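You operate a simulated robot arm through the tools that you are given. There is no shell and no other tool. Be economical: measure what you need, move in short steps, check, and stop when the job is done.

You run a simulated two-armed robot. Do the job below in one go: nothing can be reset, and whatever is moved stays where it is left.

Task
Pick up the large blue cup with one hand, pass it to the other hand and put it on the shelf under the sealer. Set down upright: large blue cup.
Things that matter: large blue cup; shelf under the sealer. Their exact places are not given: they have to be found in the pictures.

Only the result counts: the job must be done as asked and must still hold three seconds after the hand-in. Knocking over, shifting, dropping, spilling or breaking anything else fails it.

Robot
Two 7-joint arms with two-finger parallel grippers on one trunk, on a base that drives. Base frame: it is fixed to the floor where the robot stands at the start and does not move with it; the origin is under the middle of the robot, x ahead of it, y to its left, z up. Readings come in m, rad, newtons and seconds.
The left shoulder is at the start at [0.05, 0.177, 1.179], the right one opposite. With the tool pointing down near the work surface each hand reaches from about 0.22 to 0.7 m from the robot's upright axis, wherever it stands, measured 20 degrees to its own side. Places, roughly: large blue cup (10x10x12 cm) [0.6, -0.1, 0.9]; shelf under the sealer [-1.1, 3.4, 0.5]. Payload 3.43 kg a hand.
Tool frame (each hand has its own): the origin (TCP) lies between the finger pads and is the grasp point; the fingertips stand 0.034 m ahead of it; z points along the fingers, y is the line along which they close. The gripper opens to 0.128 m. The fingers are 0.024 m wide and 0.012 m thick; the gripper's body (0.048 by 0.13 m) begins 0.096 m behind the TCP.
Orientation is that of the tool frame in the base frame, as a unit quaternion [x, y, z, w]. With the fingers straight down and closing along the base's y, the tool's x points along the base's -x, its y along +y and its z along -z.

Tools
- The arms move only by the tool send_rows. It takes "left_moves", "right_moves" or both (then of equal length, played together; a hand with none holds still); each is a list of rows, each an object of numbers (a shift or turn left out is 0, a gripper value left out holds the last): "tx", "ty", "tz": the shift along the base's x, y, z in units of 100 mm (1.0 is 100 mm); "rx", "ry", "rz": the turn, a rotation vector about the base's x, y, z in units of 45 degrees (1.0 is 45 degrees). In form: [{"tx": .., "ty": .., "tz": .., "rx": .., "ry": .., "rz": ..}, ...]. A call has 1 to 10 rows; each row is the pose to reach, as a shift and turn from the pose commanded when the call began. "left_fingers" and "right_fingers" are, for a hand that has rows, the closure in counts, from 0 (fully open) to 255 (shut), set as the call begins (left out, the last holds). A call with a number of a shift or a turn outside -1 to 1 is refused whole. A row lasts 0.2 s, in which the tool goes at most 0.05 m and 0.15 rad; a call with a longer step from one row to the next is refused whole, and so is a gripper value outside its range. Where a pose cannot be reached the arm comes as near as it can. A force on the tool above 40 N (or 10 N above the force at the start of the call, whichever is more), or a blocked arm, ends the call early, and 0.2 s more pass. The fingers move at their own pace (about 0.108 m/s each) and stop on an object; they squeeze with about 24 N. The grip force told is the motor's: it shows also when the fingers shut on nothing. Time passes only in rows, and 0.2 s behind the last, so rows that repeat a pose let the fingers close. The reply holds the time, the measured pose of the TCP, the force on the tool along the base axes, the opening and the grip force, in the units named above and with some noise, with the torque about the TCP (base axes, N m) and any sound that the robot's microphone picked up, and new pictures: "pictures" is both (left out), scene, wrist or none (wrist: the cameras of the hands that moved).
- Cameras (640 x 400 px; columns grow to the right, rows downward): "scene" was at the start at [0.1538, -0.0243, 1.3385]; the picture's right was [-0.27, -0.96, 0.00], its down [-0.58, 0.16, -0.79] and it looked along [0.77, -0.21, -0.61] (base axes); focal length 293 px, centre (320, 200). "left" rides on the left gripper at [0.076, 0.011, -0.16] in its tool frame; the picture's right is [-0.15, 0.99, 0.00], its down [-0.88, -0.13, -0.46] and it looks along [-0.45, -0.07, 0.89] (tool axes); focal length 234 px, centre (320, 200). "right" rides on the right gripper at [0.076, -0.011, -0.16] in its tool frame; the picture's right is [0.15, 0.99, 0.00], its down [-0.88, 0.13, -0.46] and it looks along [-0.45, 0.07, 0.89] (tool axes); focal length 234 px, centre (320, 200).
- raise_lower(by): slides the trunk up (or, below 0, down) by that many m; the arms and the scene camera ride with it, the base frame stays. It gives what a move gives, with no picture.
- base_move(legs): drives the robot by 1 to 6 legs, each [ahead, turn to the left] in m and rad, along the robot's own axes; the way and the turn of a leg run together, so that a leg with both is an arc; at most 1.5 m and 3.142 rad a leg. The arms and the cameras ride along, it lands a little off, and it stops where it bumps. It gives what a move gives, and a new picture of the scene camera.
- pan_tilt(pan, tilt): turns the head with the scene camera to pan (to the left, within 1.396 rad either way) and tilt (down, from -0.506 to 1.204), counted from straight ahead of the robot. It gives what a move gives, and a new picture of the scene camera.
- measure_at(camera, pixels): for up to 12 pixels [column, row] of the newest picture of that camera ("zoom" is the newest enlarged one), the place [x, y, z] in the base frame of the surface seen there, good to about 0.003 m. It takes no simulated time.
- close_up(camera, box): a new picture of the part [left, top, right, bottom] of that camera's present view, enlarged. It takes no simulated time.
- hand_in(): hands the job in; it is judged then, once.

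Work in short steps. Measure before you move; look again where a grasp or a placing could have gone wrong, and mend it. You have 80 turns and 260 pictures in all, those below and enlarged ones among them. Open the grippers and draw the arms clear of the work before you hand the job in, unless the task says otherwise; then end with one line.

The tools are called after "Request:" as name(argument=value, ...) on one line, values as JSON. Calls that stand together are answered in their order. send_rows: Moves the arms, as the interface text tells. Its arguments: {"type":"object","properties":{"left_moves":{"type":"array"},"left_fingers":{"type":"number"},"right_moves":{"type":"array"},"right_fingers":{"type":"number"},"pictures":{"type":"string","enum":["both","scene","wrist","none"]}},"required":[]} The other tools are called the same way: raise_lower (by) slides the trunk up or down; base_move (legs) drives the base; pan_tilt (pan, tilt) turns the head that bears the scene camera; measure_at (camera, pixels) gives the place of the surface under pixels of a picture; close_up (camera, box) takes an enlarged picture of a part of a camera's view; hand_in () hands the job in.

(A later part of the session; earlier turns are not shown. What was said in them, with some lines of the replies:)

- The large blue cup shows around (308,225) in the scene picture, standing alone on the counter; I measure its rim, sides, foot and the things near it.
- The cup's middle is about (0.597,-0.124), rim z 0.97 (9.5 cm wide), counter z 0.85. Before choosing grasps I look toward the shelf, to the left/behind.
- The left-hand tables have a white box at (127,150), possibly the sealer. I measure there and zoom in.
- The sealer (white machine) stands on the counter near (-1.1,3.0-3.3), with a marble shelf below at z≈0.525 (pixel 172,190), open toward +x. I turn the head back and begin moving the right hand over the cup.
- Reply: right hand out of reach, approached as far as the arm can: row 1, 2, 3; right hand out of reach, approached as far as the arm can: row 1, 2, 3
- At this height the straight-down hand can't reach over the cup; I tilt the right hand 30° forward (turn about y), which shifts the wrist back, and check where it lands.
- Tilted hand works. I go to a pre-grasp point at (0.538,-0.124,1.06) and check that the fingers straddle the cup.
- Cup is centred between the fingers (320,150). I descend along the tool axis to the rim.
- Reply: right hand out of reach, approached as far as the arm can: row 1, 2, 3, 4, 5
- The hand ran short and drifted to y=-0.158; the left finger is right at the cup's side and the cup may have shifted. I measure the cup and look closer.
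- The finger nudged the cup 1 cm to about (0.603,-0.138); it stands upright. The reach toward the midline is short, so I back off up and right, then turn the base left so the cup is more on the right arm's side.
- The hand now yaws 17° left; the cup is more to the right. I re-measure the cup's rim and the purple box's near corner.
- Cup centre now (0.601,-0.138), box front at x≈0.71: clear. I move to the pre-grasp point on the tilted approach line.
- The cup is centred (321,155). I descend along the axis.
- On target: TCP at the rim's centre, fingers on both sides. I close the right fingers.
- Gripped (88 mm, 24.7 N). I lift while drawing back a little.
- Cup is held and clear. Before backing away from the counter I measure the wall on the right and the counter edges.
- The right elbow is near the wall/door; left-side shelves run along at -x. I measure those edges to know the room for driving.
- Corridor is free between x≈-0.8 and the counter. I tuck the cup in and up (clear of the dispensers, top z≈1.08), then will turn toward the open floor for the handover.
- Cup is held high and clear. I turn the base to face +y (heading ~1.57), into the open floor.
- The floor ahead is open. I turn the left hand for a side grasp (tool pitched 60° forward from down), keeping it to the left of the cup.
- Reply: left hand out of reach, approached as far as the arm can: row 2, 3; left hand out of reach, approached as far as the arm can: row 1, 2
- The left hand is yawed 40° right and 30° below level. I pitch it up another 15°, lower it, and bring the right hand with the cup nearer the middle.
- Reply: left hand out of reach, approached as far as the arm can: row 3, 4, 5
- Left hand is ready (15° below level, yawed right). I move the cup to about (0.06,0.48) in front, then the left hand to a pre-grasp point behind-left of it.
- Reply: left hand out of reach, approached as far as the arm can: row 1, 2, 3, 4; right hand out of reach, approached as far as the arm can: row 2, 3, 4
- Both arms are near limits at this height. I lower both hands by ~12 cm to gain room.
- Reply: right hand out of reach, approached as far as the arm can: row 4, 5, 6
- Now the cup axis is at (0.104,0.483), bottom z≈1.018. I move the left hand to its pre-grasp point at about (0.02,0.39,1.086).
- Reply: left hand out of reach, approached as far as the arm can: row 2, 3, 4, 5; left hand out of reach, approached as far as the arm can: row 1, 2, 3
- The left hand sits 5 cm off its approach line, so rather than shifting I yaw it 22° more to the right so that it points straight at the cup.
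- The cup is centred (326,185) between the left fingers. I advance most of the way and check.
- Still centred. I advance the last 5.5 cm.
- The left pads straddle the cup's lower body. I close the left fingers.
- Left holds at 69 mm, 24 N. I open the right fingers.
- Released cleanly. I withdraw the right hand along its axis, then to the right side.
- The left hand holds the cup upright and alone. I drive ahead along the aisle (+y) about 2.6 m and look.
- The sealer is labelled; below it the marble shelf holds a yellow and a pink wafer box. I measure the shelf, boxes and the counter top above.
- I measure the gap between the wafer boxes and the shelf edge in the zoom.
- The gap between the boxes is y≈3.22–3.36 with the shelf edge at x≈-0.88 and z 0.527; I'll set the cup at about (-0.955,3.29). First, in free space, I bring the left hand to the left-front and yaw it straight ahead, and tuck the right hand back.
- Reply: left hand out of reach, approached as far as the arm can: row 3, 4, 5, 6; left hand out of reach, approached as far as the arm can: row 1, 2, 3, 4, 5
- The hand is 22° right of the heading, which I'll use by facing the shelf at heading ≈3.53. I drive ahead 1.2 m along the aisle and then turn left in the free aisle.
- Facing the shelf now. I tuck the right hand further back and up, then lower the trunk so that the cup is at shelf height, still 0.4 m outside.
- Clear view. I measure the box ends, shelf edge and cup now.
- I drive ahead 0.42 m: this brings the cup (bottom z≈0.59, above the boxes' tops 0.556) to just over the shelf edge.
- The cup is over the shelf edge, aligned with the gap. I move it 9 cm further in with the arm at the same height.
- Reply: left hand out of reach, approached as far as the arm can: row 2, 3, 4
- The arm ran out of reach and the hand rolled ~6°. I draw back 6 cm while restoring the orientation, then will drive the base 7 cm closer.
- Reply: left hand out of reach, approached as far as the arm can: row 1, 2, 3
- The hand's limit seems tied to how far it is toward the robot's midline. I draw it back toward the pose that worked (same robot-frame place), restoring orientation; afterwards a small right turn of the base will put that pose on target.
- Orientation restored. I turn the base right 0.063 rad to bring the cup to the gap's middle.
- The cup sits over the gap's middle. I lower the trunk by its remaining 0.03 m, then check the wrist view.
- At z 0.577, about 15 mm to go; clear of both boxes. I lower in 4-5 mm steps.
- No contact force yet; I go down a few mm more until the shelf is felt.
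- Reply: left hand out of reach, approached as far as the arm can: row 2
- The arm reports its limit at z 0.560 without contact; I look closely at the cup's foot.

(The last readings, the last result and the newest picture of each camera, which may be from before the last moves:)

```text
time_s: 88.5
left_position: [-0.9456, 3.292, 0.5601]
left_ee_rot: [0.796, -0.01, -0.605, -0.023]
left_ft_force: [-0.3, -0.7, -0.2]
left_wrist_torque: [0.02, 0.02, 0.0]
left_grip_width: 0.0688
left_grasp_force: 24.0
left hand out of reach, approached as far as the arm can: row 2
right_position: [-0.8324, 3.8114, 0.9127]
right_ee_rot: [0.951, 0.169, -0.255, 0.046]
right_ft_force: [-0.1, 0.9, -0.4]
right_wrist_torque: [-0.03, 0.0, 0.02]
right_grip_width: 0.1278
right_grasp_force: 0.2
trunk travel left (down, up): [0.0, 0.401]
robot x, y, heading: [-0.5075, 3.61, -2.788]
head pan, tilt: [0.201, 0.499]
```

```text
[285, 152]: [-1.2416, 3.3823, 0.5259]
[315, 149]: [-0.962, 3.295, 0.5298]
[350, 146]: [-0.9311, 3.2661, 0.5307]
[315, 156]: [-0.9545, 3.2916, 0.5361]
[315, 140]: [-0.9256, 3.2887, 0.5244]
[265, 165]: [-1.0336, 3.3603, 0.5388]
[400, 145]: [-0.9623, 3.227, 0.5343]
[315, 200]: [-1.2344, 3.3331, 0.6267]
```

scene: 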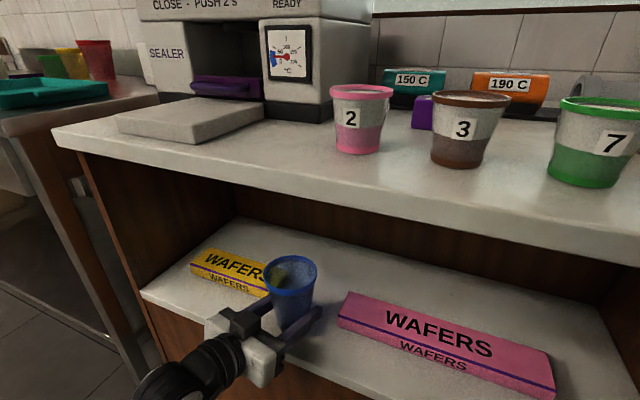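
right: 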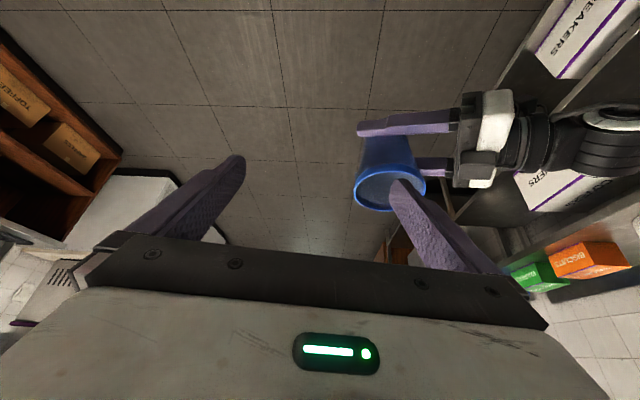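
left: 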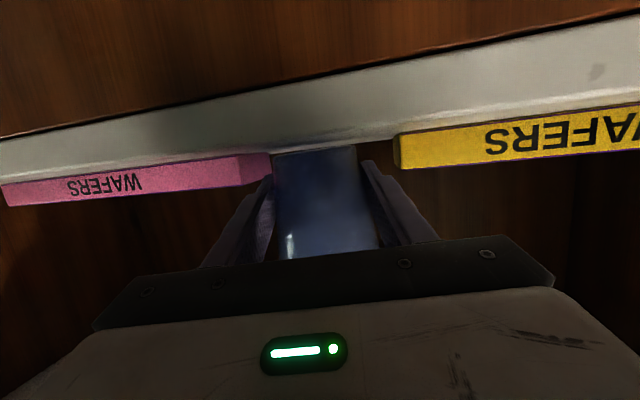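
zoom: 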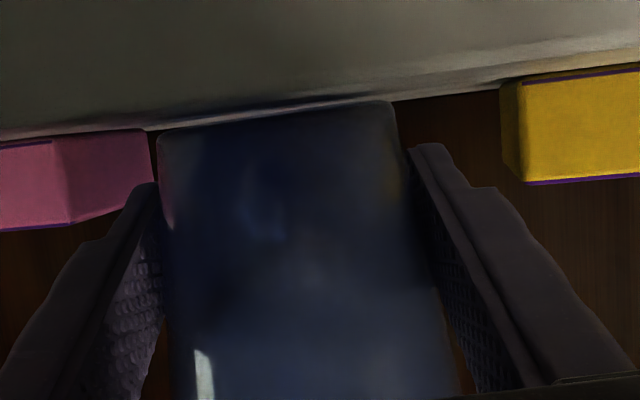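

The foot is within about 1–3 mm of the shelf. I try a last few mm down, drawn 5 mm toward the robot where the arm has reach.

Request:
send_rows(left_moves=[{"tx": 0.06, "ty": -0.01}, {"tx": 0.06, "ty": -0.01, "tz": -0.03}, {"tx": 0.06, "ty": -0.01, "tz": -0.03}], pictures="none")

```text
time_s: 89.3
left_position: [-0.9402, 3.2902, 0.5591]
left_ee_rot: [0.795, -0.01, -0.606, -0.021]
left_ft_force: [-0.3, 0.3, 2.2]
left_wrist_torque: [-0.05, 0.07, 0.02]
left_grip_width: 0.069
left_grasp_force: 23.6
right_position: [-0.8315, 3.8115, 0.9117]
right_ee_rot: [0.951, 0.17, -0.255, 0.046]
right_ft_force: [0.3, -0.4, -0.8]
right_wrist_torque: [0.02, -0.01, 0.0]
right_grip_width: 0.1281
right_grasp_force: 0.1
trunk travel left (down, up): [0.0, 0.401]
robot x, y, heading: [-0.5048, 3.6067, -2.787]
head pan, tilt: [0.201, 0.499]
```

Contact felt (2.2 N up). I open the left fingers only part-way (to about 85 mm) so as not to touch the boxes.

Request:
send_rows(left_moves=[{}, {}, {}], left_fingers=86, pictures="both")

```text
time_s: 90.1
left_position: [-0.939, 3.2895, 0.5574]
left_ee_rot: [0.796, -0.01, -0.605, -0.022]
left_ft_force: [-0.6, -0.1, 0.0]
left_wrist_torque: [0.01, 0.0, 0.02]
left_grip_width: 0.0849
left_grasp_force: 0.1
right_position: [-0.8315, 3.8118, 0.9106]
right_ee_rot: [0.951, 0.169, -0.255, 0.045]
right_ft_force: [-0.9, 0.0, 0.0]
right_wrist_torque: [0.01, 0.02, -0.02]
right_grip_width: 0.128
right_grasp_force: 0.1
trunk travel left (down, up): [0.0, 0.401]
robot x, y, heading: [-0.5059, 3.6111, -2.788]
head pan, tilt: [0.201, 0.499]
```

scene: 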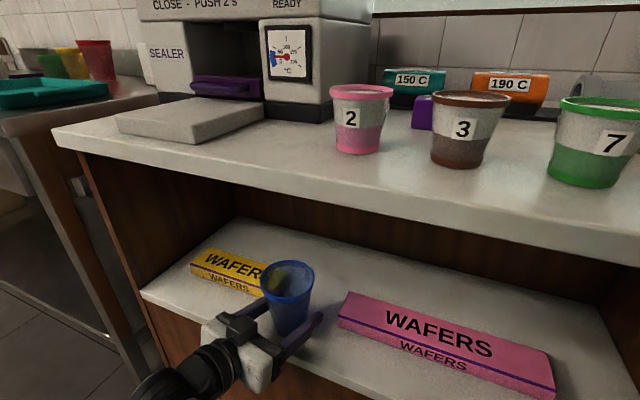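
left: 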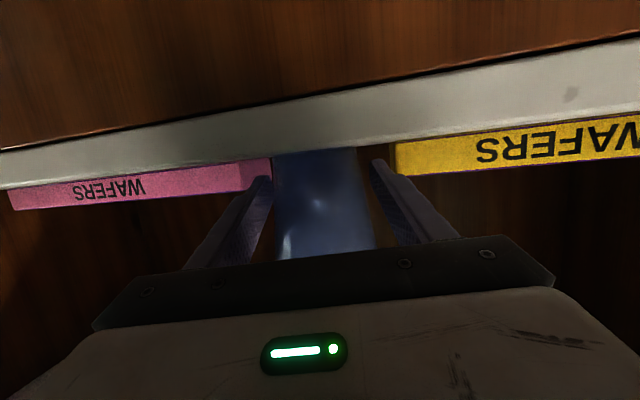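

The cup stands free and upright. I withdraw the hand straight back along the fingers, horizontally.

Request:
send_rows(left_moves=[{"tx": 0.2, "ty": -0.01, "tz": 0.02}, {"tx": 0.4, "ty": -0.02, "tz": 0.04}, {"tx": 0.6, "ty": -0.03, "tz": 0.06}, {"tx": 0.8, "ty": -0.04, "tz": 0.08}, {"tx": 1.0, "ty": -0.05, "tz": 0.1}], pictures="both")

```text
time_s: 91.3
left_position: [-0.8401, 3.2868, 0.5672]
left_ee_rot: [0.795, -0.008, -0.606, -0.019]
left_ft_force: [-0.1, -0.8, -0.6]
left_wrist_torque: [0.0, -0.01, 0.01]
left_grip_width: 0.0851
left_grasp_force: 0.2
right_position: [-0.8315, 3.8121, 0.9132]
right_ee_rot: [0.951, 0.17, -0.255, 0.045]
right_ft_force: [0.4, 0.4, 0.4]
right_wrist_torque: [-0.04, 0.02, 0.01]
right_grip_width: 0.1279
right_grasp_force: 0.0
trunk travel left (down, up): [0.0, 0.401]
robot x, y, heading: [-0.5054, 3.611, -2.791]
head pan, tilt: [0.201, 0.499]
```

scene: 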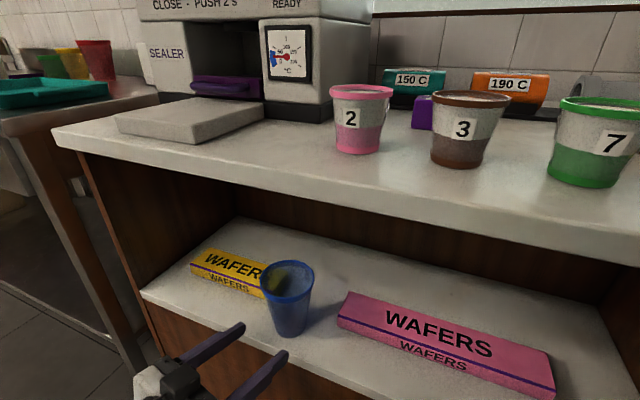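
left: 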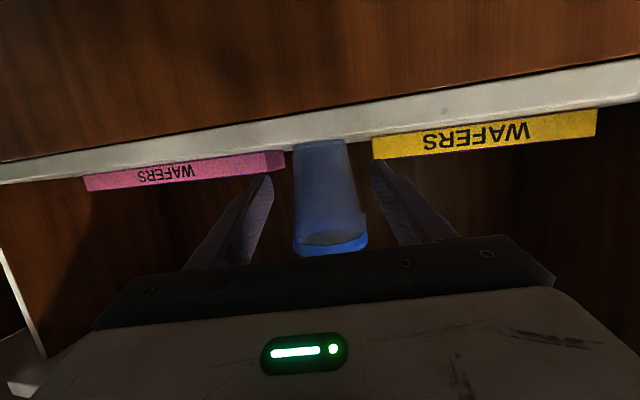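

The cup stands upright alone between the boxes. I back the base off 0.3 m, open the left gripper fully and take a final look.

Request:
base_move(legs=[[-0.3, 0.0]])

Request:
send_rows(left_moves=[{}, {}, {}, {}], left_fingers=0, pictures="scene")

Request:
close_up(camera="scene", box=[200, 130, 440, 290])

```text
time_s: 93.3
left_position: [-0.5606, 3.3903, 0.5671]
left_ee_rot: [0.795, -0.008, -0.606, -0.019]
left_ft_force: [-0.2, -0.7, 1.1]
left_wrist_torque: [0.01, -0.01, 0.0]
left_grip_width: 0.085
left_grasp_force: 0.0
right_position: [-0.5525, 3.9137, 0.9127]
right_ee_rot: [0.951, 0.17, -0.254, 0.046]
right_ft_force: [0.5, 0.7, -0.1]
right_wrist_torque: [0.02, 0.0, 0.01]
right_grip_width: 0.1277
right_grasp_force: 0.1
trunk travel left (down, up): [0.0, 0.401]
robot x, y, heading: [-0.2263, 3.7143, -2.787]
head pan, tilt: [0.201, 0.499]
```

scene: 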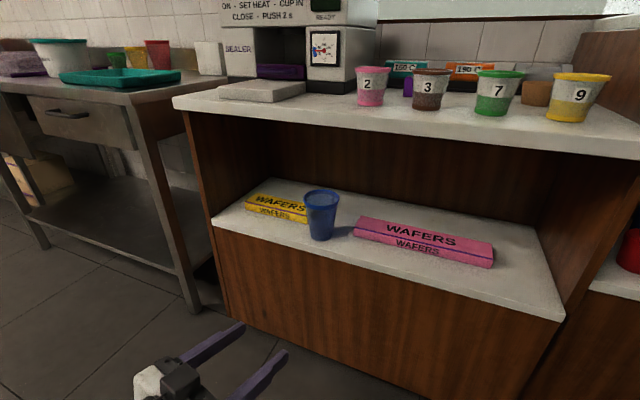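

```text
time_s: 94.3
left_position: [-0.5609, 3.3876, 0.567]
left_ee_rot: [0.795, -0.008, -0.606, -0.02]
left_ft_force: [-0.5, -0.6, 0.9]
left_wrist_torque: [0.0, 0.03, -0.01]
left_grip_width: 0.1279
left_grasp_force: 0.1
right_position: [-0.5536, 3.9143, 0.9125]
right_ee_rot: [0.951, 0.169, -0.255, 0.045]
right_ft_force: [-0.1, 0.4, -0.3]
right_wrist_torque: [0.01, -0.02, 0.01]
right_grip_width: 0.128
right_grasp_force: 0.0
trunk travel left (down, up): [0.0, 0.401]
robot x, y, heading: [-0.2275, 3.7131, -2.787]
head pan, tilt: [0.201, 0.499]
```

scene: 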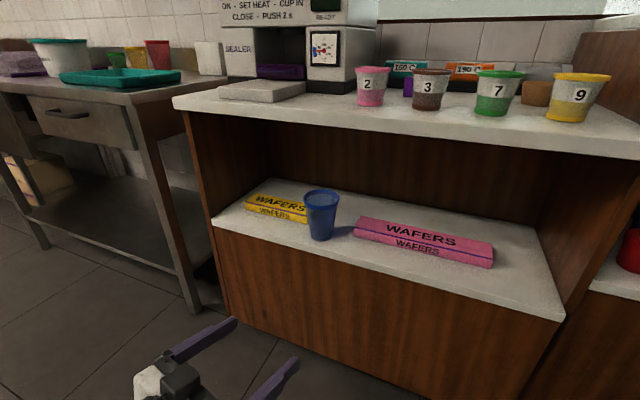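

```text
2.50 times, centred on (320, 210) of scene
```

zoom: 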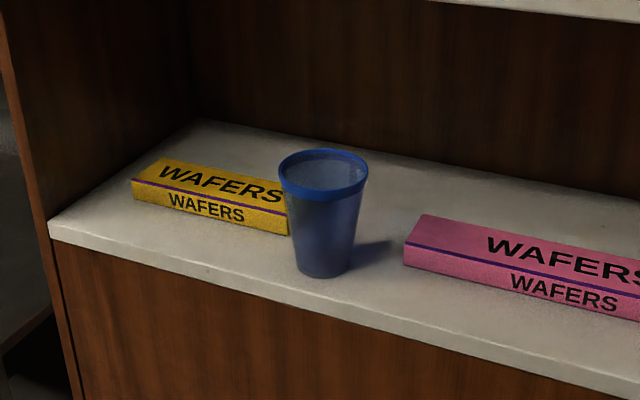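

The cup stands upright on the shelf under the sealer, boxes unmoved, grippers open and clear. I hand in.

Request:
hand_in()

```text
The job is handed in.
```

The large blue cup was picked up with the right hand, passed to the left, and set upright on the shelf under the sealer, between the two wafer boxes. Nothing else was moved, both grippers are open and clear, and the job is handed in.
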